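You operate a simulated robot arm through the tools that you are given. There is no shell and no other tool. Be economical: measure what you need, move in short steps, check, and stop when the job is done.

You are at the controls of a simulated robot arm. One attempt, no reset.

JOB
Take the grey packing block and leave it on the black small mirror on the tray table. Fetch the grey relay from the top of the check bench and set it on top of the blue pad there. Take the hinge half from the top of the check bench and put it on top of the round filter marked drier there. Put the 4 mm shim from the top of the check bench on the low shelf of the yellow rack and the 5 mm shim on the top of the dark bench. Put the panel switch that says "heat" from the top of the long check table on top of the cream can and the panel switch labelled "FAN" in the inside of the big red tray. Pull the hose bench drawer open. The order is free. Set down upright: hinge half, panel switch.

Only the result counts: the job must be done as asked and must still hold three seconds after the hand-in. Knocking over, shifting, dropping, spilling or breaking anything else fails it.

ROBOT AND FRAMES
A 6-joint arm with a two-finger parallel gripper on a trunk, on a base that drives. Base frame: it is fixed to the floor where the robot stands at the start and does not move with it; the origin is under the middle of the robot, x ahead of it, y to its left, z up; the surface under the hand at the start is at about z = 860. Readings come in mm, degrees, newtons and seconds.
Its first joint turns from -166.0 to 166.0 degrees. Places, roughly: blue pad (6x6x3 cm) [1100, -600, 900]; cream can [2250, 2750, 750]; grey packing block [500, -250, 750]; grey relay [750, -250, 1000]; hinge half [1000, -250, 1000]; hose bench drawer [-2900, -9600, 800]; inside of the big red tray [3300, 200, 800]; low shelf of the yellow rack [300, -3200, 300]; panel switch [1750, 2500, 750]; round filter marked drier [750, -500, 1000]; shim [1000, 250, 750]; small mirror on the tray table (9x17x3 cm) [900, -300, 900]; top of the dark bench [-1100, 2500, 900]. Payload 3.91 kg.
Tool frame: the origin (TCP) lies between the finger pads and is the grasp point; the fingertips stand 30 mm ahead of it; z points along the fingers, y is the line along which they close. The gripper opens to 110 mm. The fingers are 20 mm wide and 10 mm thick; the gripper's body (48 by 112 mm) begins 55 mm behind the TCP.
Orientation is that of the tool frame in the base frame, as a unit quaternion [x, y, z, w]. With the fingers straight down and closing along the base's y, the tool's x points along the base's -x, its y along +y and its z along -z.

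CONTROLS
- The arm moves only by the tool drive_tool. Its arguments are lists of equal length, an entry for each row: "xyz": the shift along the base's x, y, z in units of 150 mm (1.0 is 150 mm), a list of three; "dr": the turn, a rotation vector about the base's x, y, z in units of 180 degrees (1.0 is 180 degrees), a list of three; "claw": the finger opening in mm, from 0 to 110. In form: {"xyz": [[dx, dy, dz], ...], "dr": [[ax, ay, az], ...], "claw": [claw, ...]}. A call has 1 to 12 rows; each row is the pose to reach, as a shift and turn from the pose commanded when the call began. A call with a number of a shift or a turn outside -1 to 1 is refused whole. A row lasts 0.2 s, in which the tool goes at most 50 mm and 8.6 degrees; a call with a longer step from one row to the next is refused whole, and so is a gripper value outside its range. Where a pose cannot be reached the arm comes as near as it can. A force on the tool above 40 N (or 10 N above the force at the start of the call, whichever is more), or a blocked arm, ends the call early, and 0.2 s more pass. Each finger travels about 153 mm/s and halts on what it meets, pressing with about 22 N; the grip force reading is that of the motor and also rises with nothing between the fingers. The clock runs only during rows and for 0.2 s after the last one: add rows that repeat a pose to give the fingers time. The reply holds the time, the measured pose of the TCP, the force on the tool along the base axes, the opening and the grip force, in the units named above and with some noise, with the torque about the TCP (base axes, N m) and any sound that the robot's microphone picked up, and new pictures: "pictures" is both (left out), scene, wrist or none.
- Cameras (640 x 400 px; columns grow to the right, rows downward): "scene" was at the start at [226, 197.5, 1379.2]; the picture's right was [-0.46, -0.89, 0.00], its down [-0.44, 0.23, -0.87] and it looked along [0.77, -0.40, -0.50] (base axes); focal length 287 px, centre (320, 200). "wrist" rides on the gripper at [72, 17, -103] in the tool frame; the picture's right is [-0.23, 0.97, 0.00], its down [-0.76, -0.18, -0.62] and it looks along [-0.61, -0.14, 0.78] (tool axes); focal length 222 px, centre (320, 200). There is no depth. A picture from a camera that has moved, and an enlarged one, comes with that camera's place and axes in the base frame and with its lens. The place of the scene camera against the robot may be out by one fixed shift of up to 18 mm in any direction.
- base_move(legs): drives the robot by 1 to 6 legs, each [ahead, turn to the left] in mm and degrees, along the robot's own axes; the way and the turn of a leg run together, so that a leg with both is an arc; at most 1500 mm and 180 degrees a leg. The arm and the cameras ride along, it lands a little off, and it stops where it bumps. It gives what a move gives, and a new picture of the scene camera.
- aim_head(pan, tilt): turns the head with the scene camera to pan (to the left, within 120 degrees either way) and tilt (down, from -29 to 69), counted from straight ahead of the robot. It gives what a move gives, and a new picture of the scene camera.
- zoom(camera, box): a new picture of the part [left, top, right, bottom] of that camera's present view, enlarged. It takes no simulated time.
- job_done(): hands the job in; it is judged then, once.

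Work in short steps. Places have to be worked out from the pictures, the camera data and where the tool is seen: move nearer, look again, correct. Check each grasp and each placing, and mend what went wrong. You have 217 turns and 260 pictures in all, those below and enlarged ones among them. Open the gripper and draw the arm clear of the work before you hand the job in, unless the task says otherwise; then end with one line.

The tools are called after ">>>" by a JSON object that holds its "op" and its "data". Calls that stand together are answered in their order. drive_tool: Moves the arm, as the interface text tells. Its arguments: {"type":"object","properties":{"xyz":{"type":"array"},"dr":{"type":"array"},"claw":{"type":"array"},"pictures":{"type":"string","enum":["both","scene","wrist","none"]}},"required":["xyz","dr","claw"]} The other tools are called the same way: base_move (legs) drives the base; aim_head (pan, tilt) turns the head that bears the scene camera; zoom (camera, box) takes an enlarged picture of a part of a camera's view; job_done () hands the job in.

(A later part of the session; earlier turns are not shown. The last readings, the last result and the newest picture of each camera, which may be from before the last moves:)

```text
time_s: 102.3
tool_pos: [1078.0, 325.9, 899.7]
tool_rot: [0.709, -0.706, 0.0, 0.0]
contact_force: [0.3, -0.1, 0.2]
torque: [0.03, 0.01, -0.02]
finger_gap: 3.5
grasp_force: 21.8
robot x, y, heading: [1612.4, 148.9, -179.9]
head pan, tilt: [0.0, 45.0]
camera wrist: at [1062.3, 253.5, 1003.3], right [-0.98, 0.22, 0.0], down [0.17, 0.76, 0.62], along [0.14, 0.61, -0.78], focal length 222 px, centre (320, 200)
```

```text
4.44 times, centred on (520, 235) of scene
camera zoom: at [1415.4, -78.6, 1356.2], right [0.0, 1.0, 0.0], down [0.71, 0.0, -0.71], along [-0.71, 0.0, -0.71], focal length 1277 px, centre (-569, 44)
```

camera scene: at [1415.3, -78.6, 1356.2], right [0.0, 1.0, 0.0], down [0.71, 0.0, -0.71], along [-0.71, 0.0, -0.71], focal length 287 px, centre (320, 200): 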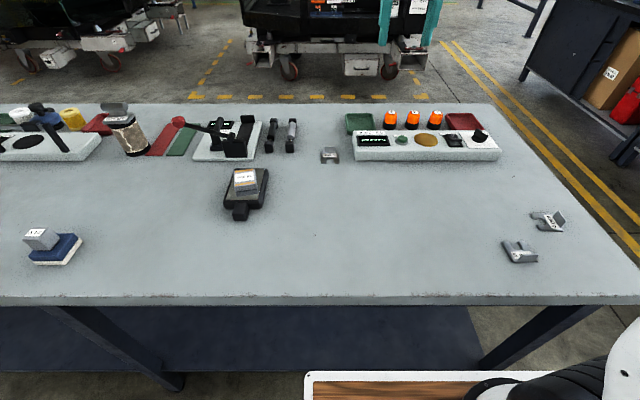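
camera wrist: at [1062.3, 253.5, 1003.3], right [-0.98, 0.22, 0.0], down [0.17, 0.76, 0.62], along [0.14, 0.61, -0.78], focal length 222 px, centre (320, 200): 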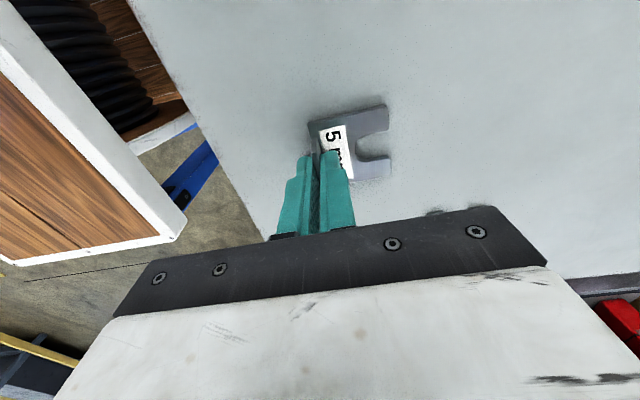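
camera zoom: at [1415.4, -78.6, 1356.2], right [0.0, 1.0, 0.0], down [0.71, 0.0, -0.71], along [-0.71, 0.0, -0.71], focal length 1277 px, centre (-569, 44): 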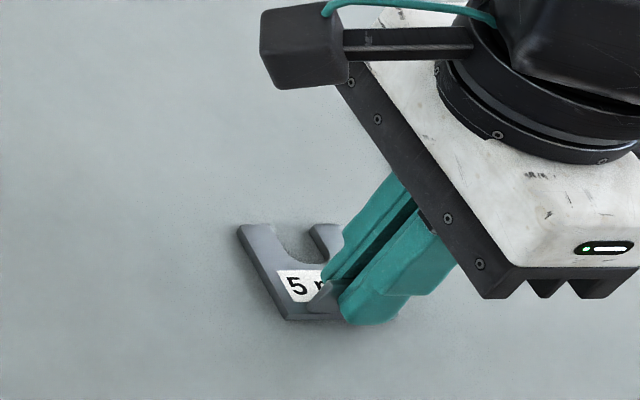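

Gripped (3.5 mm tab). I'll lift it and check.

>>> {"op": "drive_tool", "data": {"xyz": [[0, 0, 0.2], [0, 0, 0.5], [0, 0, 0.8], [0, 0, 1]], "dr": [[0, 0, 0], [0, 0, 0], [0, 0, 0], [0, 0, 0]], "claw": [0, 0, 0, 0], "pictures": "wrist"}}

>>> {"op": "drive_tool", "data": {"xyz": [[0, 0, 0.33], [0, 0, 0.66], [0, 0, 0.95]], "dr": [[0, 0, 0], [0, 0, 0], [0, 0, 0]], "claw": [0, 0, 0], "pictures": "none"}}

>>> {"op": "aim_head", "data": {"pan": -90, "tilt": 15}}

```text
time_s: 103.3
tool_pos: [1080.1, 327.2, 1052.4]
tool_rot: [0.709, -0.706, 0.002, 0.0]
contact_force: [0.6, -1.1, -1.4]
torque: [0.01, -0.03, -0.01]
finger_gap: 3.5
grasp_force: 21.5
robot x, y, heading: [1611.8, 150.9, -180.1]
head pan, tilt: [0.0, 45.0]
camera wrist: at [1062.5, 254.6, 1154.8], right [-0.98, 0.22, 0.0], down [0.17, 0.76, 0.62], along [0.14, 0.61, -0.78], focal length 222 px, centre (320, 200)
```

wrist: 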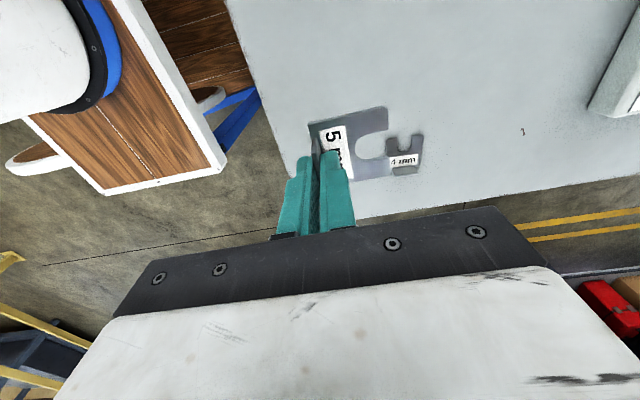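

```text
time_s: 104.1
tool_pos: [1079.4, 326.5, 1193.1]
tool_rot: [0.709, -0.705, 0.001, -0.001]
contact_force: [0.2, 0.5, -1.5]
torque: [0.02, -0.03, -0.02]
finger_gap: 3.0
grasp_force: 21.9
robot x, y, heading: [1614.8, 155.6, -179.7]
head pan, tilt: [0.0, 45.0]
```

```text
time_s: 105.8
tool_pos: [1079.4, 325.9, 1192.7]
tool_rot: [0.709, -0.705, -0.001, 0.0]
contact_force: [0.2, 0.0, -1.4]
torque: [-0.04, -0.02, 0.02]
finger_gap: 3.3
grasp_force: 22.1
robot x, y, heading: [1608.5, 152.4, -180.0]
head pan, tilt: [-90.0, 15.0]
camera scene: at [1496.6, 14.9, 1403.0], right [1.0, 0.0, 0.0], down [0.0, -0.26, -0.97], along [0.0, 0.97, -0.26], focal length 287 px, centre (320, 200)
```

scene: 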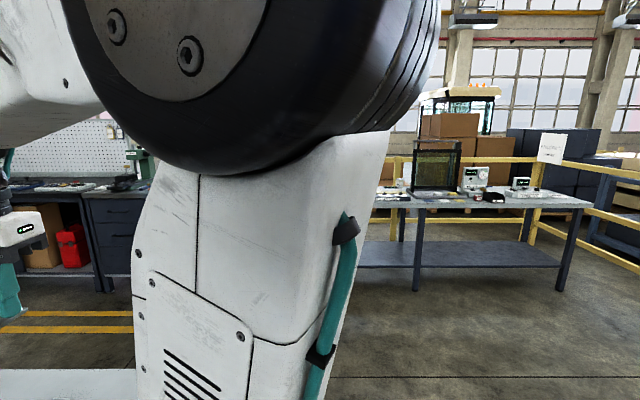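

The shim is held level. Next I'll drive to the dark bench: back up, go round into the aisle and west to x≈-900.

>>> {"op": "base_move", "data": {"legs": [[-90, 0], [0, -90], [1100, 0], [0, 90], [1500, 0], [1100, 0]]}}

>>> {"op": "aim_head", "data": {"pan": -60, "tilt": 20}}

```text
time_s: 132.0
tool_pos: [-1413.5, 1436.0, 1192.1]
tool_rot: [0.707, -0.707, 0.0, 0.0]
contact_force: [0.2, -0.2, -1.1]
torque: [-0.01, -0.01, 0.02]
finger_gap: 3.4
grasp_force: 22.0
robot x, y, heading: [-882.5, 1256.2, 179.5]
head pan, tilt: [-90.0, 15.0]
camera scene: at [-999.6, 1122.7, 1403.1], right [1.0, -0.01, 0.0], down [0.0, -0.26, -0.97], along [0.01, 0.97, -0.26], focal length 287 px, centre (320, 200)
```

scene: 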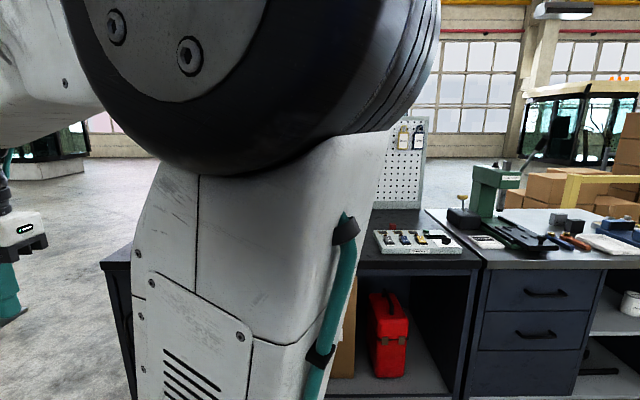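

```text
time_s: 132.9
tool_pos: [-1414.8, 1438.1, 1192.7]
tool_rot: [0.707, -0.707, 0.0, 0.0]
contact_force: [-0.3, -0.2, -1.1]
torque: [0.0, -0.04, -0.02]
finger_gap: 3.3
grasp_force: 22.2
robot x, y, heading: [-884.3, 1261.0, 179.8]
head pan, tilt: [-60.0, 20.0]
camera scene: at [-1046.1, 1110.2, 1394.9], right [0.87, 0.49, 0.0], down [0.17, -0.3, -0.94], along [-0.46, 0.82, -0.34], focal length 287 px, centre (320, 200)
```

scene: 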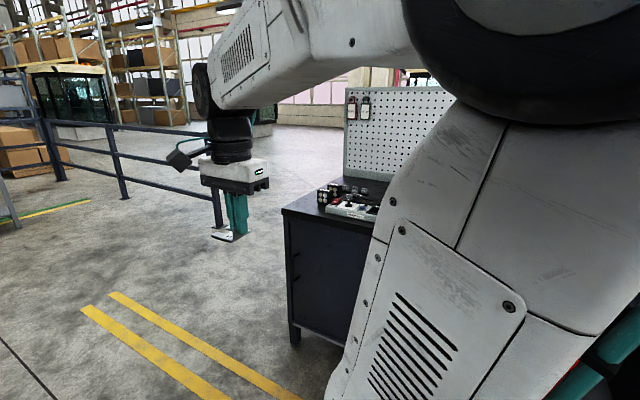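

The dark-topped bench with the pegboard spans about x -1770…-450, front edge y≈2080. I'll turn to face it and look.

>>> {"op": "base_move", "data": {"legs": [[0, -90]]}}

>>> {"op": "aim_head", "data": {"pan": 0, "tilt": 25}}

```text
time_s: 137.2
tool_pos: [-706.2, 1789.0, 1193.0]
tool_rot: [0.0, 1.0, 0.0, 0.0]
contact_force: [0.1, -0.5, -1.2]
torque: [0.01, -0.02, 0.01]
finger_gap: 3.3
grasp_force: 22.5
robot x, y, heading: [-882.0, 1260.9, 89.6]
head pan, tilt: [-60.0, 20.0]
camera scene: at [-1021.9, 1441.2, 1394.9], right [0.49, -0.87, 0.0], down [-0.3, -0.17, -0.94], along [0.82, 0.46, -0.34], focal length 287 px, centre (320, 200)
```

scene: 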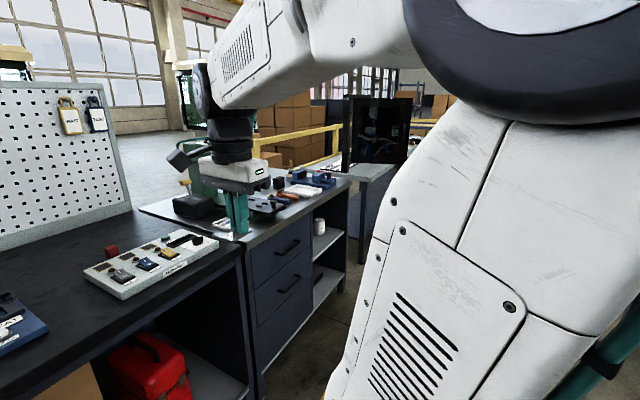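

```text
time_s: 138.4
tool_pos: [-706.7, 1789.7, 1192.4]
tool_rot: [0.0, 1.0, 0.0, 0.0]
contact_force: [-0.4, -0.1, -0.9]
torque: [0.0, 0.0, 0.01]
finger_gap: 3.4
grasp_force: 21.9
robot x, y, heading: [-886.0, 1258.2, 89.9]
head pan, tilt: [0.0, 25.0]
camera scene: at [-1102.2, 1487.2, 1386.8], right [1.0, -0.01, 0.0], down [0.0, -0.42, -0.91], along [0.01, 0.91, -0.42], focal length 287 px, centre (320, 200)
```

scene: 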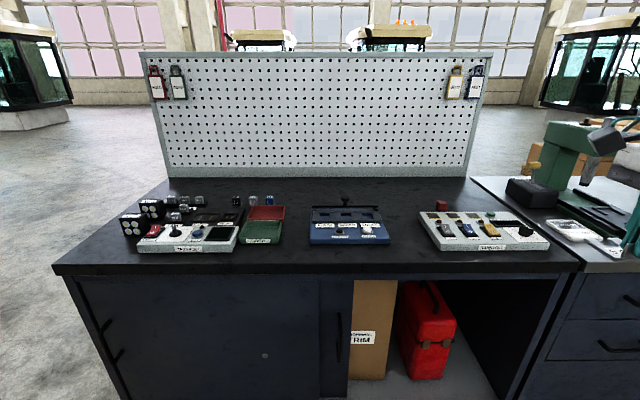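

I'll advance 150 mm. The gap between the blue box and the right-hand panel (x≈-820, y≈2150) is free for the shim.

>>> {"op": "base_move", "data": {"legs": [[150, 0]]}}

>>> {"op": "drive_tool", "data": {"xyz": [[-0.2, 0.2, 0], [-0.4, 0.4, 0], [-0.6, 0.6, 0], [-0.75, 0.8, -0.1], [-0.75, 0.98, -0.3], [-0.75, 0.98, -0.6]], "dr": [[0, 0, 0], [0, 0, 0], [0, 0, 0], [0, 0, 0], [0, 0, 0], [0, 0, 0]], "claw": [0, 0, 0, 0, 0, 0], "pictures": "both"}}

```text
time_s: 139.8
tool_pos: [-705.5, 1941.2, 1192.7]
tool_rot: [0.001, 1.0, 0.0, 0.0]
contact_force: [-0.2, 0.6, -1.0]
torque: [-0.05, 0.01, 0.01]
finger_gap: 3.4
grasp_force: 22.2
robot x, y, heading: [-883.5, 1410.1, 89.7]
head pan, tilt: [0.0, 25.0]
camera scene: at [-1101.0, 1638.5, 1386.8], right [1.0, -0.01, 0.0], down [0.0, -0.42, -0.91], along [0.01, 0.91, -0.42], focal length 287 px, centre (320, 200)
```

scene: 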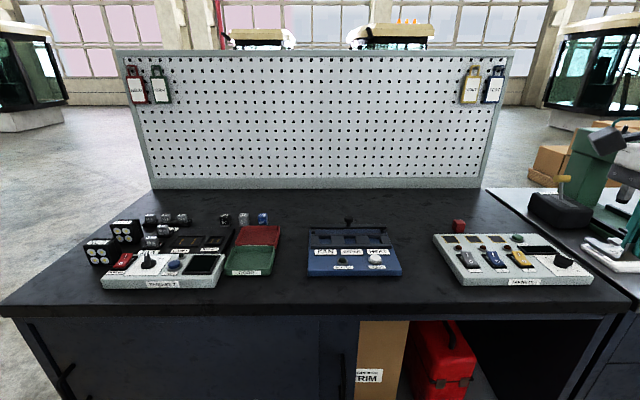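

```text
time_s: 141.2
tool_pos: [-818.4, 2087.3, 1102.7]
tool_rot: [0.001, 1.0, 0.0, -0.001]
contact_force: [-0.3, -0.3, -1.8]
torque: [0.0, 0.0, -0.05]
finger_gap: 3.5
grasp_force: 21.7
robot x, y, heading: [-881.5, 1410.0, 89.6]
head pan, tilt: [0.0, 25.0]
camera scene: at [-1101.0, 1638.2, 1386.9], right [1.0, -0.01, 0.0], down [0.0, -0.42, -0.91], along [0.01, 0.91, -0.42], focal length 287 px, centre (320, 200)
camera wrist: at [-889.7, 2104.7, 1206.0], right [0.23, 0.97, 0.0], down [0.76, -0.18, 0.62], along [0.61, -0.14, -0.78], focal length 222 px, centre (320, 200)
```

scene: 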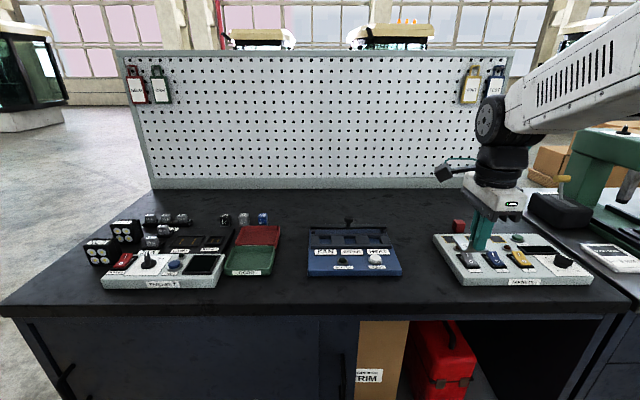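
wrist: 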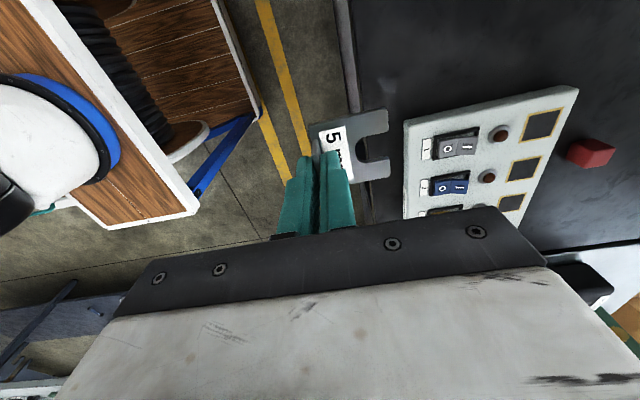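

The bench's front edge is at y≈2133. I'll move to TCP (-830,2175) and lower to z≈965.

>>> {"op": "drive_tool", "data": {"xyz": [[-0.04, 0.3, 0], [-0.08, 0.58, -0.1], [-0.08, 0.58, -0.4], [-0.08, 0.58, -0.7], [-0.08, 0.58, -0.91]], "dr": [[0, 0, 0], [0, 0, 0], [0, 0, 0], [0, 0, 0], [0, 0, 0]], "claw": [0, 0, 0, 0, 0], "pictures": "both"}}

>>> {"op": "zoom", "data": {"camera": "scene", "box": [370, 180, 530, 300]}}

```text
time_s: 142.4
tool_pos: [-829.2, 2173.9, 964.8]
tool_rot: [0.0, 1.0, 0.0, 0.0]
contact_force: [-0.9, 0.1, 0.0]
torque: [-0.01, 0.0, -0.01]
finger_gap: 3.5
grasp_force: 22.0
robot x, y, heading: [-880.8, 1408.1, 89.6]
head pan, tilt: [0.0, 25.0]
camera scene: at [-1101.0, 1638.2, 1386.9], right [1.0, -0.01, 0.0], down [0.0, -0.42, -0.91], along [0.01, 0.91, -0.42], focal length 287 px, centre (320, 200)
camera wrist: at [-901.9, 2190.9, 1068.9], right [0.23, 0.97, 0.0], down [0.76, -0.18, 0.62], along [0.61, -0.14, -0.78], focal length 222 px, centre (320, 200)
```

scene: 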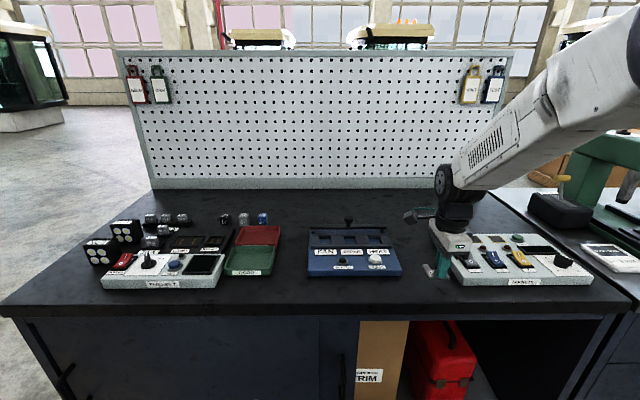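
wrist: 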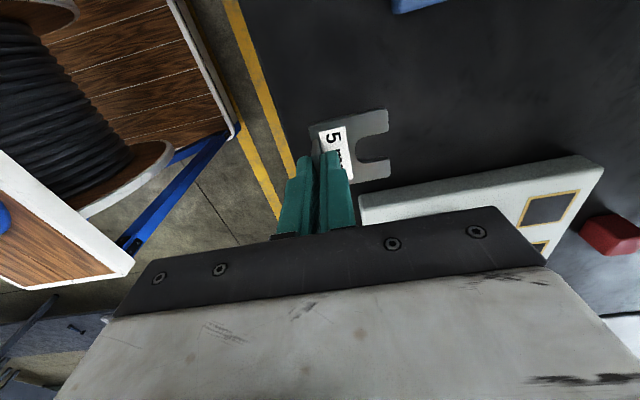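

```text
3.33 times, centred on (450, 240) of scene
camera zoom: at [-1101.0, 1638.2, 1386.9], right [1.0, -0.01, 0.0], down [0.0, -0.42, -0.91], along [0.01, 0.91, -0.42], focal length 958 px, centre (-113, 67)
```

zoom: 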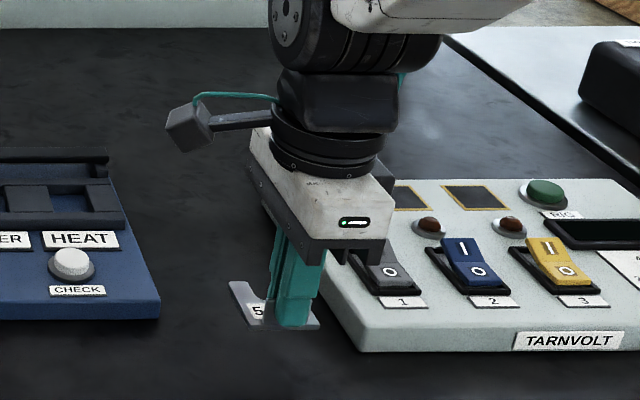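

The front edge is nearer y≈2150, so I'll shift +25 mm in y and -7 mm in x, then lower slowly until contact.

>>> {"op": "drive_tool", "data": {"xyz": [[-0.05, 0.17, 0], [-0.05, 0.17, -0.08], [-0.05, 0.17, -0.1], [-0.05, 0.17, -0.12], [-0.05, 0.17, -0.14], [-0.05, 0.17, -0.16], [-0.05, 0.17, -0.18], [-0.05, 0.17, -0.2], [-0.05, 0.17, -0.22], [-0.05, 0.17, -0.24], [-0.05, 0.17, -0.26], [-0.05, 0.17, -0.28]], "dr": [[0, 0, 0], [0, 0, 0], [0, 0, 0], [0, 0, 0], [0, 0, 0], [0, 0, 0], [0, 0, 0], [0, 0, 0], [0, 0, 0], [0, 0, 0], [0, 0, 0], [0, 0, 0]], "claw": [0, 0, 0, 0, 0, 0, 0, 0, 0, 0, 0, 0], "pictures": "wrist"}}

>>> {"op": "zoom", "data": {"camera": "scene", "box": [390, 200, 490, 300]}}

```text
time_s: 145.0
tool_pos: [-835.8, 2200.0, 924.9]
tool_rot: [0.001, 1.0, 0.0, 0.0]
contact_force: [-0.5, -0.6, -0.2]
torque: [-0.05, 0.01, 0.01]
finger_gap: 3.4
grasp_force: 21.7
robot x, y, heading: [-880.1, 1410.5, 89.7]
head pan, tilt: [0.0, 25.0]
camera wrist: at [-908.9, 2216.8, 1027.5], right [0.23, 0.97, 0.0], down [0.76, -0.18, 0.62], along [0.61, -0.14, -0.78], focal length 222 px, centre (320, 200)
```

wrist: 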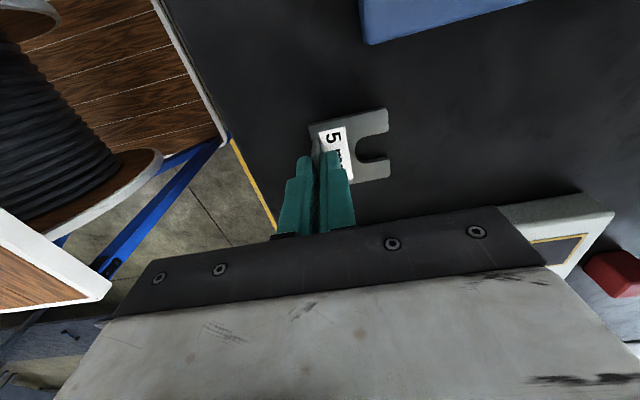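

```text
4.00 times, centred on (440, 250) of scene
camera zoom: at [-1101.0, 1638.5, 1386.8], right [1.0, -0.01, 0.0], down [0.0, -0.42, -0.91], along [0.01, 0.91, -0.42], focal length 1149 px, centre (-160, 0)
```

zoom: 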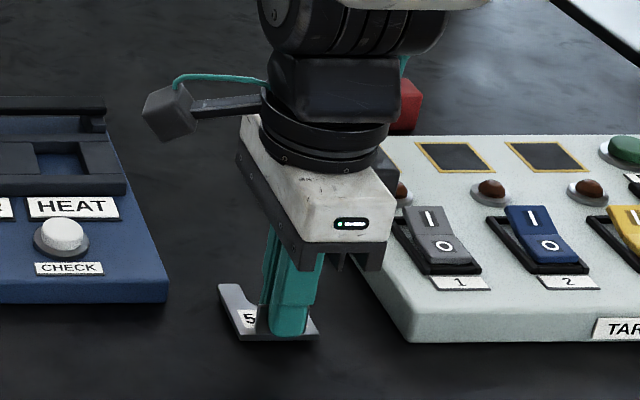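

No contact yet. I'll keep going down in 3 mm steps.

>>> {"op": "drive_tool", "data": {"xyz": [[0, 0, -0.03], [0, 0, -0.05], [0, 0, -0.07], [0, 0, -0.09], [0, 0, -0.11], [0, 0, -0.13], [0, 0, -0.15], [0, 0, -0.165]], "dr": [[0, 0, 0], [0, 0, 0], [0, 0, 0], [0, 0, 0], [0, 0, 0], [0, 0, 0], [0, 0, 0], [0, 0, 0]], "claw": [0, 0, 0, 0, 0, 0, 0, 0], "pictures": "none"}}

>>> {"op": "zoom", "data": {"camera": "scene", "box": [400, 220, 480, 300]}}

```text
time_s: 146.0
tool_pos: [-836.7, 2200.4, 915.1]
tool_rot: [0.0, 1.0, 0.002, 0.0]
contact_force: [0.1, -2.3, 15.0]
torque: [-0.1, 0.08, 0.02]
finger_gap: 3.5
grasp_force: 22.2
robot x, y, heading: [-882.7, 1412.4, 89.6]
head pan, tilt: [0.0, 25.0]
stopped in row 5: the force on the tool passed its limit at 46 N (the readings are from after the stop); the commanded pose is now the measured one
```

```text
5.00 times, centred on (440, 260) of scene
camera zoom: at [-1101.0, 1637.9, 1386.9], right [1.0, -0.01, 0.0], down [0.0, -0.42, -0.91], along [0.01, 0.91, -0.42], focal length 1437 px, centre (-280, -100)
```

zoom: 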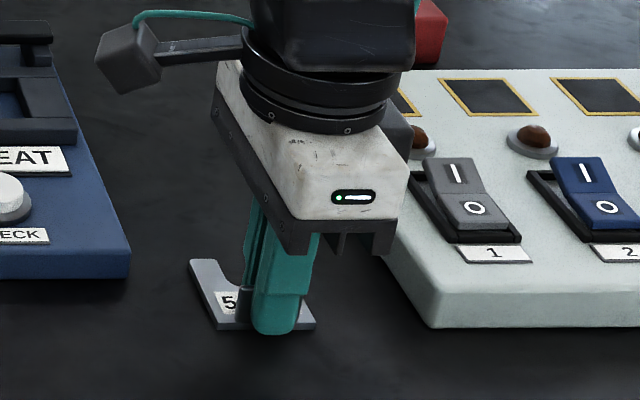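

Bench contact at z≈875. I'll open the fingers and rise.

>>> {"op": "drive_tool", "data": {"xyz": [[0, 0, 0.005], [0, 0, 0.005], [0, 0, 0.005], [0, 0, 0.2], [0, 0, 0.5], [0, 0, 0.8], [0, 0, 1]], "dr": [[0, 0, 0], [0, 0, 0], [0, 0, 0], [0, 0, 0], [0, 0, 0], [0, 0, 0], [0, 0, 0]], "claw": [10, 30, 30, 30, 30, 30, 30], "pictures": "wrist"}}

>>> {"op": "zoom", "data": {"camera": "scene", "box": [380, 200, 500, 300]}}

```text
time_s: 147.6
tool_pos: [-836.8, 2201.3, 1062.8]
tool_rot: [0.001, 1.0, 0.0, 0.001]
contact_force: [-1.0, 0.5, 0.2]
torque: [-0.02, 0.01, 0.02]
finger_gap: 30.1
grasp_force: 0.0
robot x, y, heading: [-883.4, 1408.5, 89.5]
head pan, tilt: [0.0, 25.0]
camera wrist: at [-908.8, 2218.1, 1165.8], right [0.23, 0.97, 0.0], down [0.76, -0.18, 0.62], along [0.61, -0.14, -0.78], focal length 222 px, centre (320, 200)
```

wrist: 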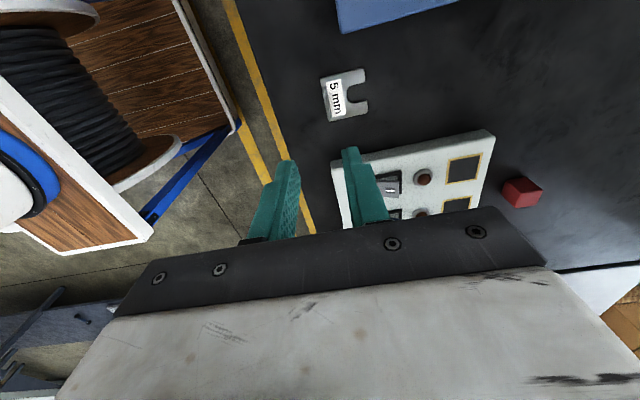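

```text
4.00 times, centred on (440, 250) of scene
camera zoom: at [-1101.0, 1638.7, 1386.8], right [1.0, -0.01, 0.0], down [0.0, -0.42, -0.91], along [0.01, 0.91, -0.42], focal length 1149 px, centre (-160, 0)
```

zoom: 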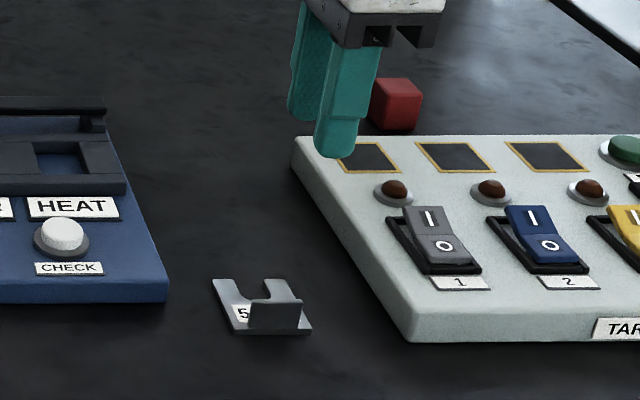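

The 5 mm shim rests on the dark bench. I'll raise and retract, turn the tool back by 90°, then drive to the long check table.

>>> {"op": "drive_tool", "data": {"xyz": [[0, 0, 0.2], [0, -0.1, 0.4], [0, -0.2, 0.6], [0, -0.3, 0.8], [0, -0.4, 0.95], [0, -0.5, 0.95], [0, -0.6, 0.95], [0, -0.7, 0.95], [0, -0.8, 0.95], [0, -0.9, 0.95], [0, -1, 0.95]], "dr": [[0, 0, 0.0455], [0, 0, 0.091], [0, 0, 0.1365], [0, 0, 0.182], [0, 0, 0.2275], [0, 0, 0.273], [0, 0, 0.3185], [0, 0, 0.364], [0, 0, 0.4095], [0, 0, 0.455], [0, 0, 0.5]], "claw": [60, 60, 60, 60, 60, 60, 60, 60, 60, 60, 60], "pictures": "none"}}

>>> {"op": "base_move", "data": {"legs": [[-160, 0], [0, -89.7], [1500, 0], [1130, 0], [0, 90]]}}

```text
time_s: 150.0
tool_pos: [-836.2, 2050.0, 1206.7]
tool_rot: [0.707, -0.707, 0.0, 0.003]
contact_force: [0.0, -0.4, -1.0]
torque: [-0.04, 0.02, 0.0]
finger_gap: 60.0
grasp_force: 0.1
robot x, y, heading: [-882.0, 1410.0, 89.6]
head pan, tilt: [0.0, 25.0]
```

```text
time_s: 171.5
tool_pos: [1779.4, 1892.1, 1206.7]
tool_rot: [0.713, -0.702, -0.002, 0.001]
contact_force: [-0.1, -0.2, -0.1]
torque: [0.02, -0.03, 0.01]
finger_gap: 60.0
grasp_force: 0.1
robot x, y, heading: [1740.5, 1252.5, 90.0]
head pan, tilt: [0.0, 25.0]
camera scene: at [1521.1, 1475.9, 1386.8], right [1.0, 0.01, 0.0], down [0.0, -0.42, -0.91], along [-0.01, 0.91, -0.42], focal length 287 px, centre (320, 200)
```

scene: 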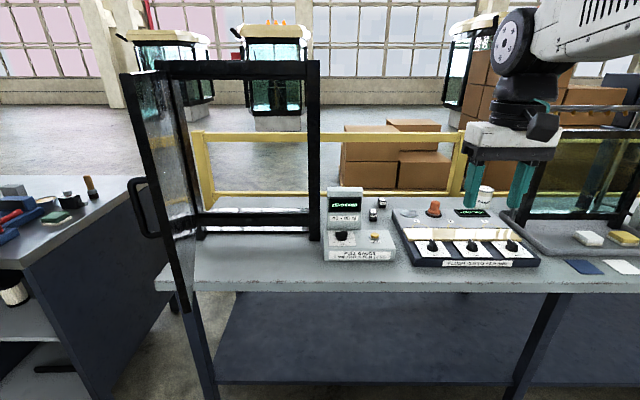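

>>> {"op": "zoom", "data": {"camera": "scene", "box": [300, 170, 420, 280]}}

>>> {"op": "zoom", "data": {"camera": "scene", "box": [400, 160, 560, 290]}}

```text
3.64 times, centred on (360, 225) of scene
camera zoom: at [1521.1, 1475.9, 1386.8], right [1.0, 0.01, 0.0], down [0.0, -0.42, -0.91], along [-0.01, 0.91, -0.42], focal length 1045 px, centre (174, 109)
```

zoom: 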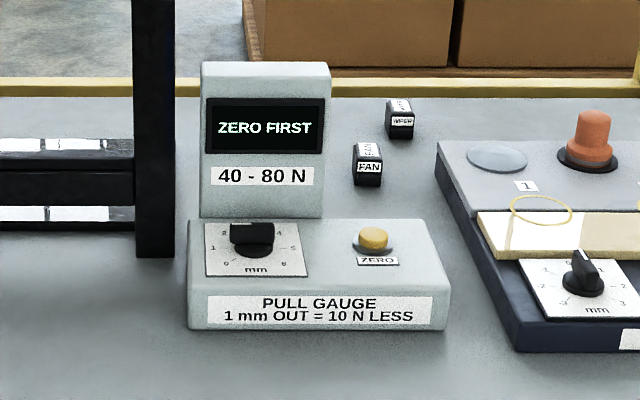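

```text
3.08 times, centred on (480, 225) of scene
camera zoom: at [1521.1, 1475.9, 1386.8], right [1.0, 0.01, 0.0], down [0.0, -0.42, -0.91], along [-0.01, 0.91, -0.42], focal length 884 px, centre (-172, 123)
```

zoom: 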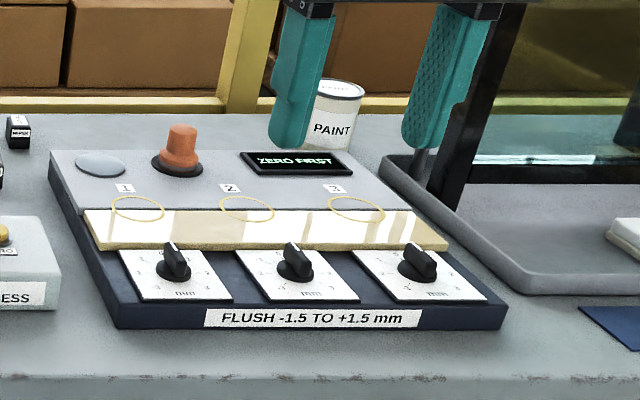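

FAN and WIPER switches are visible; HEAT must be hidden. I'll raise the arm out of the way, drive forward a bit and look from another angle.

>>> {"op": "base_move", "data": {"legs": [[250, 0]]}}

>>> {"op": "aim_head", "data": {"pan": -15, "tilt": 35}}

```text
time_s: 173.3
tool_pos: [1778.2, 2143.8, 1206.8]
tool_rot: [0.711, -0.703, -0.001, 0.001]
contact_force: [-1.4, 0.3, 0.3]
torque: [0.01, 0.01, -0.02]
finger_gap: 60.0
grasp_force: 0.0
robot x, y, heading: [1737.5, 1503.5, 90.2]
head pan, tilt: [0.0, 25.0]
camera scene: at [1519.7, 1727.9, 1386.8], right [1.0, 0.01, 0.0], down [0.0, -0.42, -0.91], along [-0.01, 0.91, -0.42], focal length 287 px, centre (320, 200)
```

scene: 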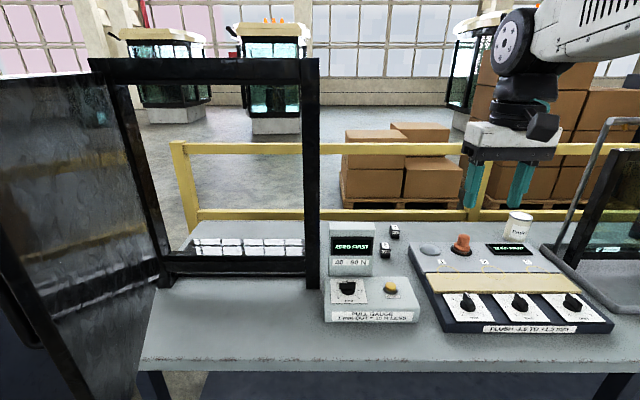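

```text
time_s: 174.1
tool_pos: [1777.3, 2144.0, 1206.0]
tool_rot: [0.711, -0.703, -0.001, 0.001]
contact_force: [-0.2, 0.2, -0.3]
torque: [0.0, 0.0, 0.03]
finger_gap: 60.1
grasp_force: 0.1
robot x, y, heading: [1738.1, 1504.7, 90.5]
head pan, tilt: [-15.0, 35.0]
camera scene: at [1542.4, 1721.0, 1371.1], right [0.97, -0.25, 0.0], down [-0.14, -0.55, -0.82], along [0.21, 0.79, -0.57], focal length 287 px, centre (320, 200)
```

scene: 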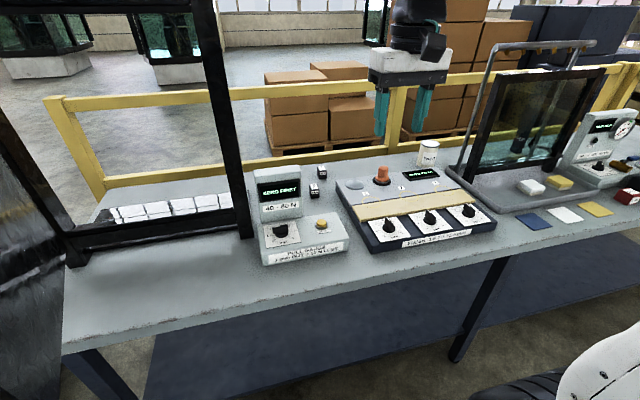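

I'll move the hand over the table to look behind the gauge with the wrist camera.

>>> {"op": "drive_tool", "data": {"xyz": [[-0.2, 0.25, 0], [-0.4, 0.5, 0], [-0.55, 0.75, 0], [-0.6, 1, 0]], "dr": [[0, 0, 0], [0, 0, 0], [0, 0, 0], [0, 0, 0]], "claw": [60, 60, 60, 60], "pictures": "wrist"}}

>>> {"op": "zoom", "data": {"camera": "scene", "box": [380, 120, 480, 190]}}

```text
time_s: 175.1
tool_pos: [1687.3, 2294.5, 1206.4]
tool_rot: [0.712, -0.702, 0.0, 0.001]
contact_force: [0.1, -0.3, 0.1]
torque: [0.03, 0.04, -0.02]
finger_gap: 60.0
grasp_force: 0.1
robot x, y, heading: [1742.1, 1501.6, 90.1]
head pan, tilt: [-15.0, 35.0]
camera wrist: at [1671.9, 2221.6, 1310.5], right [-0.98, 0.22, 0.0], down [0.17, 0.76, 0.62], along [0.13, 0.61, -0.78], focal length 222 px, centre (320, 200)
```

wrist: 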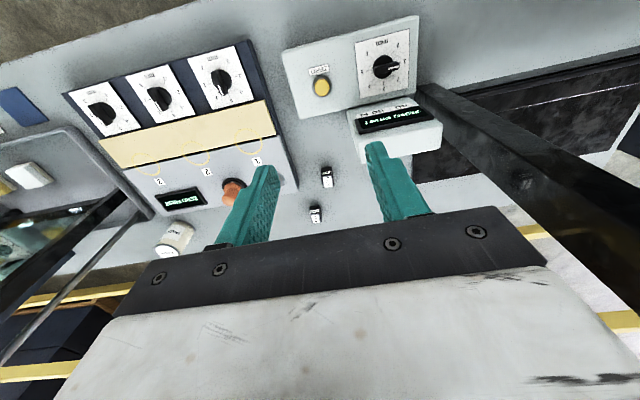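

```text
5.71 times, centred on (430, 155) of scene
camera zoom: at [1542.6, 1720.4, 1371.1], right [0.97, -0.25, 0.0], down [-0.15, -0.55, -0.82], along [0.21, 0.79, -0.57], focal length 1642 px, centre (-309, 457)
```

zoom: 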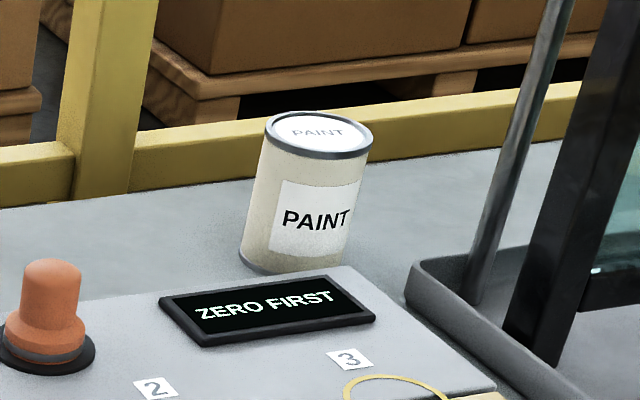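

>>> {"op": "drive_tool", "data": {"xyz": [[-0.1, 0.3, 0], [-0.2, 0.6, 0], [-0.2, 0.8, 0]], "dr": [[0, 0, 0], [0, 0, 0], [0, 0, 0]], "claw": [110, 110, 110], "pictures": "wrist"}}

>>> {"op": "zoom", "data": {"camera": "wrist", "box": [220, 30, 460, 200]}}

```text
time_s: 175.9
tool_pos: [1658.6, 2414.4, 1206.7]
tool_rot: [0.711, -0.703, -0.001, 0.001]
contact_force: [1.4, -0.6, -0.6]
torque: [0.04, -0.06, 0.01]
finger_gap: 110.2
grasp_force: 0.2
robot x, y, heading: [1738.1, 1503.7, 90.4]
head pan, tilt: [-15.0, 35.0]
camera wrist: at [1642.1, 2341.4, 1310.5], right [-0.98, 0.22, 0.0], down [0.17, 0.76, 0.62], along [0.13, 0.61, -0.78], focal length 222 px, centre (320, 200)
```

wrist: 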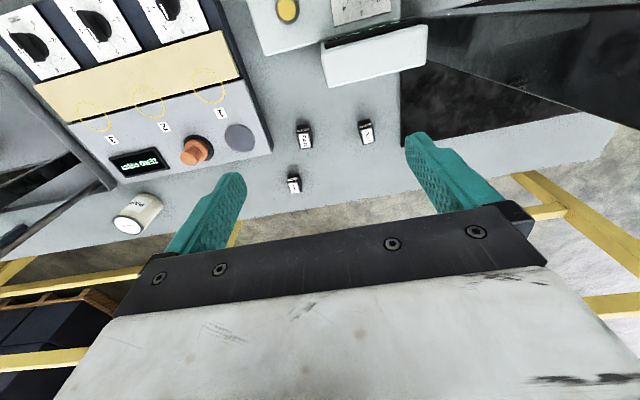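

```text
2.35 times, centred on (340, 115) of wrist
camera zoom: at [1642.1, 2341.4, 1310.5], right [-0.98, 0.22, 0.0], down [0.17, 0.76, 0.62], along [0.13, 0.61, -0.78], focal length 523 px, centre (273, 400)
```

zoom: 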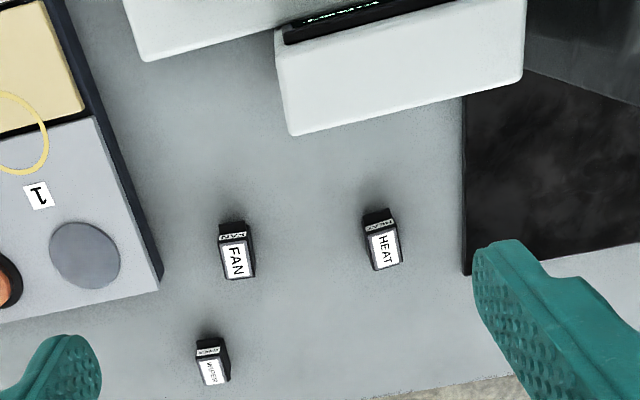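

HEAT is at about (1589,2529), FAN at (1709,2510), can at about (2068,2540). I'll retract, shift the base about 160 mm to +x and come closer.

>>> {"op": "drive_tool", "data": {"xyz": [[0.1, -0.3, 0], [0.2, -0.6, 0], [0.3, -0.9, 0.1]], "dr": [[0, 0, 0], [0, 0, 0], [0, 0, 0]], "claw": [60, 60, 60], "pictures": "none"}}

>>> {"op": "drive_tool", "data": {"xyz": [[0.1, -0.3, 0], [0.2, -0.6, 0], [0.3, -0.9, 0.1]], "dr": [[0, 0, 0], [0, 0, 0], [0, 0, 0]], "claw": [60, 60, 60], "pictures": "none"}}

>>> {"op": "base_move", "data": {"legs": [[-250, 0], [0, -90], [165, 0], [0, 90], [420, 0]]}}

```text
time_s: 176.7
tool_pos: [1703.8, 2279.8, 1219.9]
tool_rot: [0.711, -0.703, 0.0, 0.002]
contact_force: [0.6, 0.9, -1.4]
torque: [-0.09, 0.01, 0.0]
finger_gap: 60.2
grasp_force: 0.1
robot x, y, heading: [1737.2, 1502.6, 90.5]
head pan, tilt: [-15.0, 35.0]
```

```text
time_s: 177.5
tool_pos: [1748.0, 2145.9, 1235.3]
tool_rot: [0.712, -0.702, 0.0, 0.002]
contact_force: [-0.7, 0.4, -0.2]
torque: [-0.08, -0.04, 0.04]
finger_gap: 60.1
grasp_force: 0.0
robot x, y, heading: [1743.3, 1504.1, 90.1]
head pan, tilt: [-15.0, 35.0]
```

```text
time_s: 190.2
tool_pos: [1921.9, 2315.3, 1236.3]
tool_rot: [0.708, -0.706, -0.001, 0.002]
contact_force: [0.1, -0.2, 0.7]
torque: [-0.03, 0.0, 0.0]
finger_gap: 60.1
grasp_force: 0.0
robot x, y, heading: [1908.7, 1671.3, 89.9]
head pan, tilt: [-15.0, 35.0]
camera scene: at [1713.1, 1894.0, 1371.1], right [0.96, -0.26, 0.0], down [-0.15, -0.55, -0.82], along [0.21, 0.79, -0.57], focal length 287 px, centre (320, 200)
```

scene: 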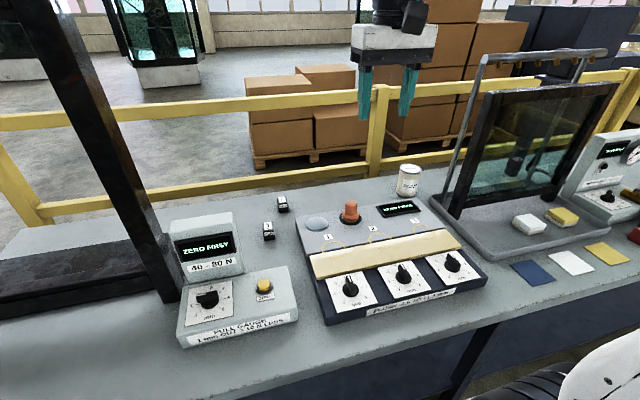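

>>> {"op": "drive_tool", "data": {"xyz": [[-0.25, 0.18, 0], [-0.5, 0.36, -0.05], [-0.75, 0.54, -0.1], [-1, 0.72, -0.15]], "dr": [[0, 0, 0], [0, 0, 0], [0, 0, 0], [0, 0, 0]], "claw": [60, 60, 60, 60], "pictures": "none"}}

>>> {"op": "drive_tool", "data": {"xyz": [[-0.25, 0.18, -0.05], [-0.5, 0.36, -0.1], [-0.75, 0.54, -0.2], [-0.95, 0.65, -0.35]], "dr": [[0, 0, 0], [0, 0, 0], [0, 0, 0], [0, 0, 0]], "claw": [60, 60, 60, 60], "pictures": "both"}}

```text
time_s: 191.2
tool_pos: [1772.8, 2424.0, 1215.5]
tool_rot: [0.709, -0.705, -0.002, 0.001]
contact_force: [-0.6, -0.8, 1.2]
torque: [0.03, 0.02, 0.0]
finger_gap: 60.1
grasp_force: 0.1
robot x, y, heading: [1911.2, 1669.1, 89.8]
head pan, tilt: [-15.0, 35.0]
```

```text
time_s: 192.2
tool_pos: [1629.0, 2521.7, 1162.4]
tool_rot: [0.708, -0.706, -0.001, 0.001]
contact_force: [0.0, 0.1, 0.7]
torque: [0.01, 0.02, -0.02]
finger_gap: 60.0
grasp_force: 0.2
robot x, y, heading: [1909.0, 1670.3, 89.7]
head pan, tilt: [-15.0, 35.0]
camera scene: at [1713.3, 1893.6, 1371.2], right [0.96, -0.26, 0.0], down [-0.15, -0.55, -0.82], along [0.22, 0.79, -0.57], focal length 287 px, centre (320, 200)
camera wrist: at [1612.6, 2448.3, 1265.8], right [-0.97, 0.22, 0.0], down [0.18, 0.76, 0.62], along [0.14, 0.61, -0.78], focal length 222 px, centre (320, 200)
```

scene: 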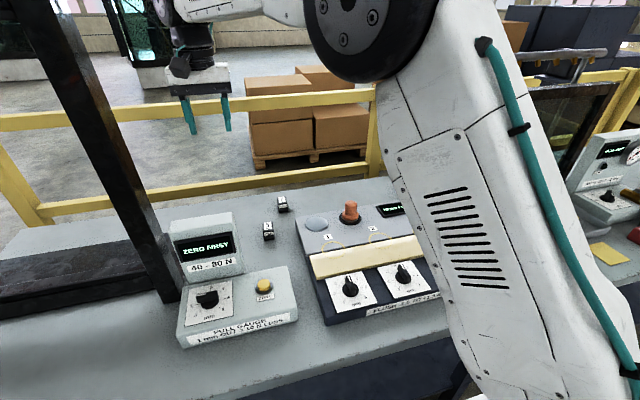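
wrist: 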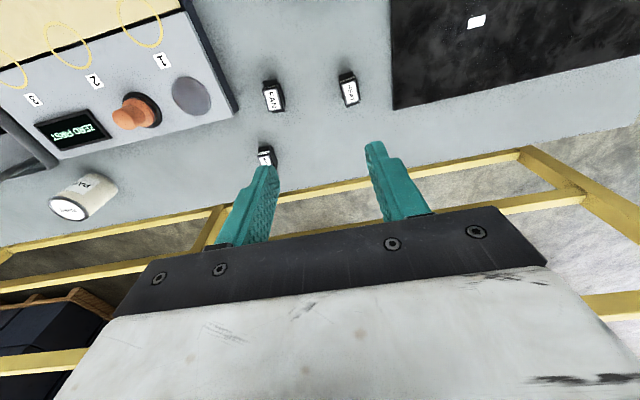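

>>> {"op": "zoom", "data": {"camera": "wrist", "box": [320, 60, 380, 120]}}

>>> {"op": "zoom", "data": {"camera": "wrist", "box": [30, 150, 140, 240]}}

```text
6.67 times, centred on (350, 90) of wrist
camera zoom: at [1612.6, 2448.3, 1265.8], right [-0.97, 0.22, 0.0], down [0.18, 0.76, 0.62], along [0.14, 0.61, -0.78], focal length 1481 px, centre (120, 933)
```

zoom: 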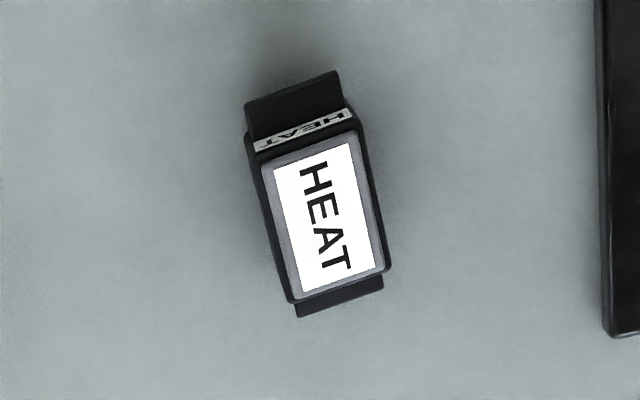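

```text
4.44 times, centred on (85, 195) of wrist
camera zoom: at [1612.6, 2448.3, 1265.8], right [-0.97, 0.22, 0.0], down [0.18, 0.76, 0.62], along [0.14, 0.61, -0.78], focal length 987 px, centre (1364, 222)
```

zoom: 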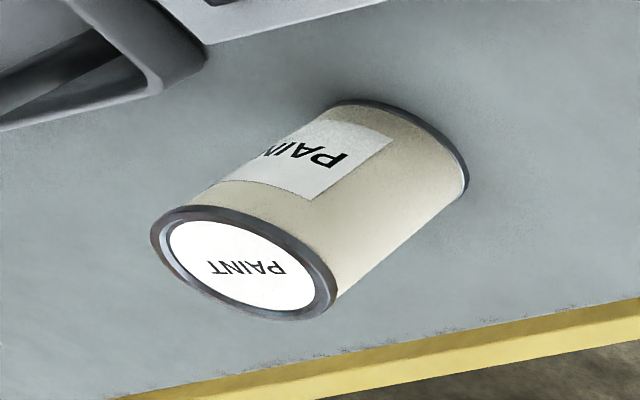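

HEAT: bezel about 24×34 mm at z≈911, centre (1586,2536). I'll lower above it with open fingers and re-check.

>>> {"op": "drive_tool", "data": {"xyz": [[-0.1, 0.03, -0.25], [-0.2, 0.06, -0.5], [-0.283, 0.095, -0.75], [-0.283, 0.095, -0.98]], "dr": [[0, 0, 0.015], [0, 0, 0.03], [0, 0, 0.03], [0, 0, 0.03]], "claw": [56, 56, 56, 56], "pictures": "both"}}

>>> {"op": "zoom", "data": {"camera": "wrist", "box": [260, 80, 400, 200]}}

```text
time_s: 193.2
tool_pos: [1587.2, 2535.4, 1014.9]
tool_rot: [0.74, -0.672, -0.001, 0.002]
contact_force: [0.3, -0.2, 0.2]
torque: [0.01, 0.01, -0.01]
finger_gap: 56.0
grasp_force: 0.0
robot x, y, heading: [1911.4, 1674.3, 89.6]
head pan, tilt: [-15.0, 35.0]
camera scene: at [1713.1, 1893.8, 1371.1], right [0.96, -0.26, 0.0], down [-0.15, -0.55, -0.82], along [0.21, 0.79, -0.57], focal length 287 px, centre (320, 200)
camera wrist: at [1577.8, 2461.7, 1117.2], right [-0.99, 0.13, 0.0], down [0.1, 0.78, 0.62], along [0.08, 0.62, -0.78], focal length 222 px, centre (320, 200)
```

scene: 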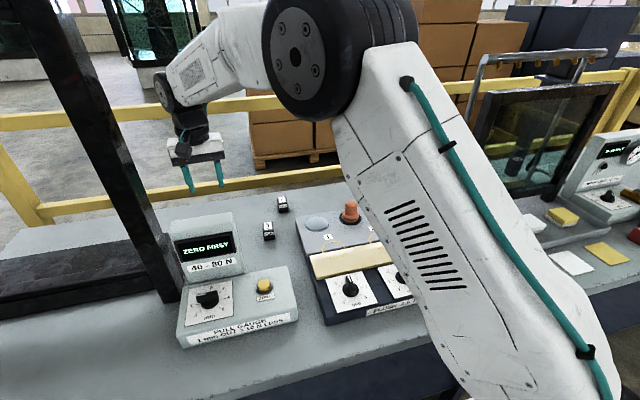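
wrist: 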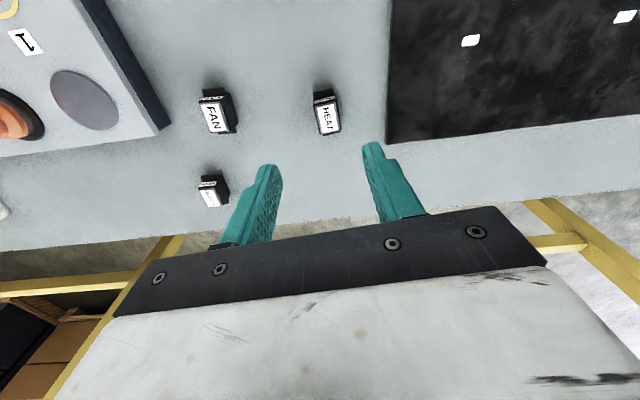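

```text
3.33 times, centred on (330, 140) of wrist
camera zoom: at [1577.8, 2461.7, 1117.2], right [-0.99, 0.13, 0.0], down [0.1, 0.78, 0.62], along [0.08, 0.62, -0.78], focal length 740 px, centre (287, 400)
```

zoom: 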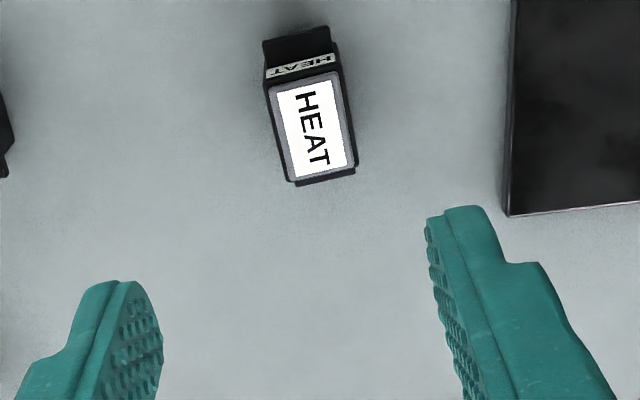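

I'll take the centre as (1582,2537) and descend with fingertips to about 867.

>>> {"op": "drive_tool", "data": {"xyz": [[-0.03, 0.01, -0.25], [-0.03, 0.01, -0.5]], "dr": [[0, 0, 0], [0, 0, 0]], "claw": [56, 56], "pictures": "wrist"}}

>>> {"op": "zoom", "data": {"camera": "wrist", "box": [250, 80, 400, 210]}}

```text
time_s: 193.8
tool_pos: [1582.1, 2536.9, 939.7]
tool_rot: [0.74, -0.672, 0.0, 0.001]
contact_force: [0.5, 0.1, 0.8]
torque: [0.0, 0.01, 0.0]
finger_gap: 55.9
grasp_force: 0.1
robot x, y, heading: [1908.9, 1674.4, 90.0]
head pan, tilt: [-15.0, 35.0]
camera wrist: at [1574.0, 2463.4, 1042.0], right [-0.99, 0.13, 0.0], down [0.1, 0.78, 0.62], along [0.08, 0.62, -0.78], focal length 222 px, centre (320, 200)
```

wrist: 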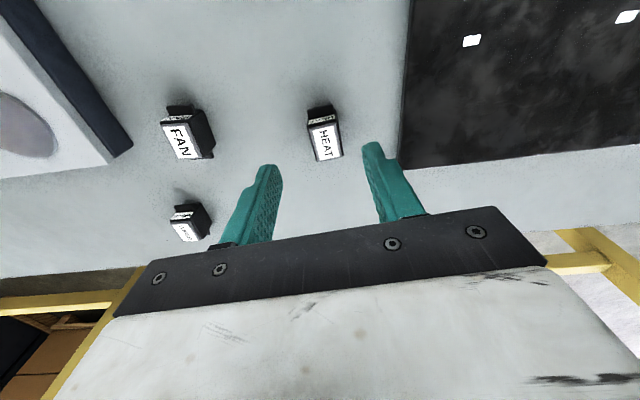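

```text
3.08 times, centred on (325, 145) of wrist
camera zoom: at [1574.0, 2463.4, 1042.0], right [-0.99, 0.13, 0.0], down [0.1, 0.78, 0.62], along [0.08, 0.62, -0.78], focal length 684 px, centre (305, 369)
```

zoom: 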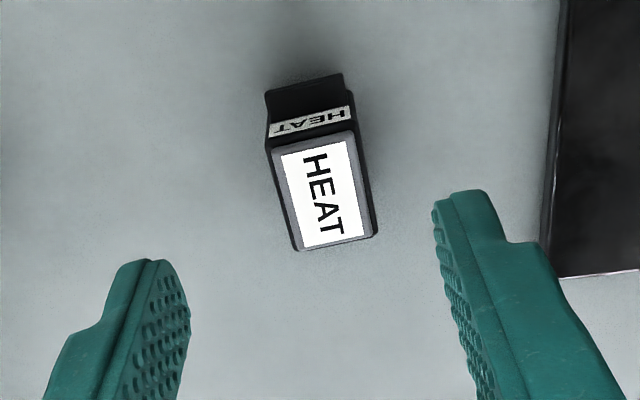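

Object is about 2.5 mm to -x and 5 mm to -y of the tool axis. I'll correct, descend and close.

>>> {"op": "drive_tool", "data": {"xyz": [[-0.017, -0.033, -0.1], [-0.017, -0.033, -0.285], [-0.017, -0.033, -0.285], [-0.017, -0.033, -0.285], [-0.017, -0.033, -0.285]], "dr": [[0, 0, 0], [0, 0, 0], [0, 0, 0], [0, 0, 0], [0, 0, 0]], "claw": [56, 56, 10, 10, 10], "pictures": "wrist"}}

>>> {"op": "zoom", "data": {"camera": "wrist", "box": [250, 100, 400, 230]}}

```text
time_s: 194.9
tool_pos: [1580.2, 2532.1, 896.6]
tool_rot: [0.741, -0.671, -0.001, 0.002]
contact_force: [0.2, -0.6, 0.2]
torque: [0.0, 0.02, 0.01]
finger_gap: 10.3
grasp_force: 0.1
robot x, y, heading: [1907.1, 1672.4, 89.9]
head pan, tilt: [-15.0, 35.0]
camera wrist: at [1571.1, 2458.4, 999.8], right [-0.99, 0.13, 0.0], down [0.1, 0.78, 0.62], along [0.08, 0.62, -0.78], focal length 222 px, centre (320, 200)
```

wrist: 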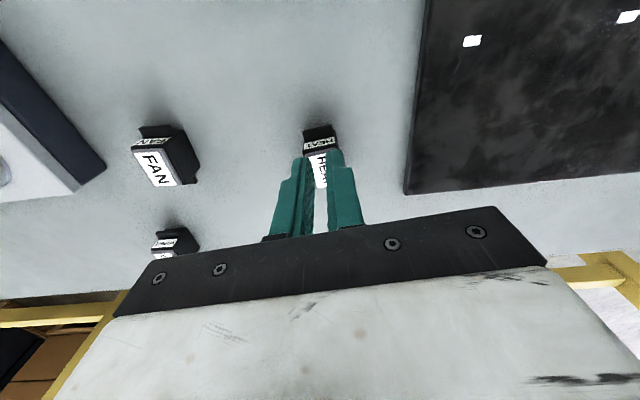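

```text
3.08 times, centred on (325, 165) of wrist
camera zoom: at [1571.1, 2458.4, 999.8], right [-0.99, 0.13, 0.0], down [0.1, 0.78, 0.62], along [0.08, 0.62, -0.78], focal length 684 px, centre (305, 308)
```

zoom: 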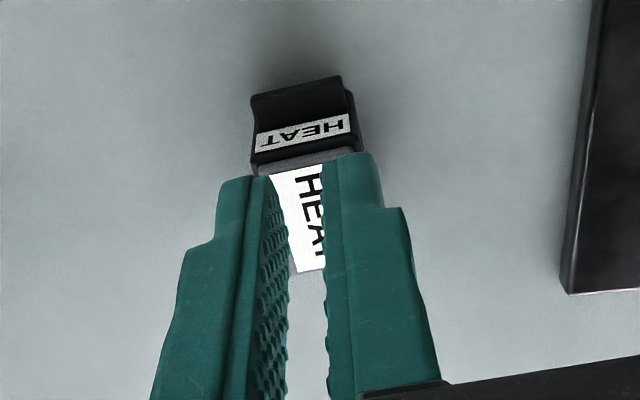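

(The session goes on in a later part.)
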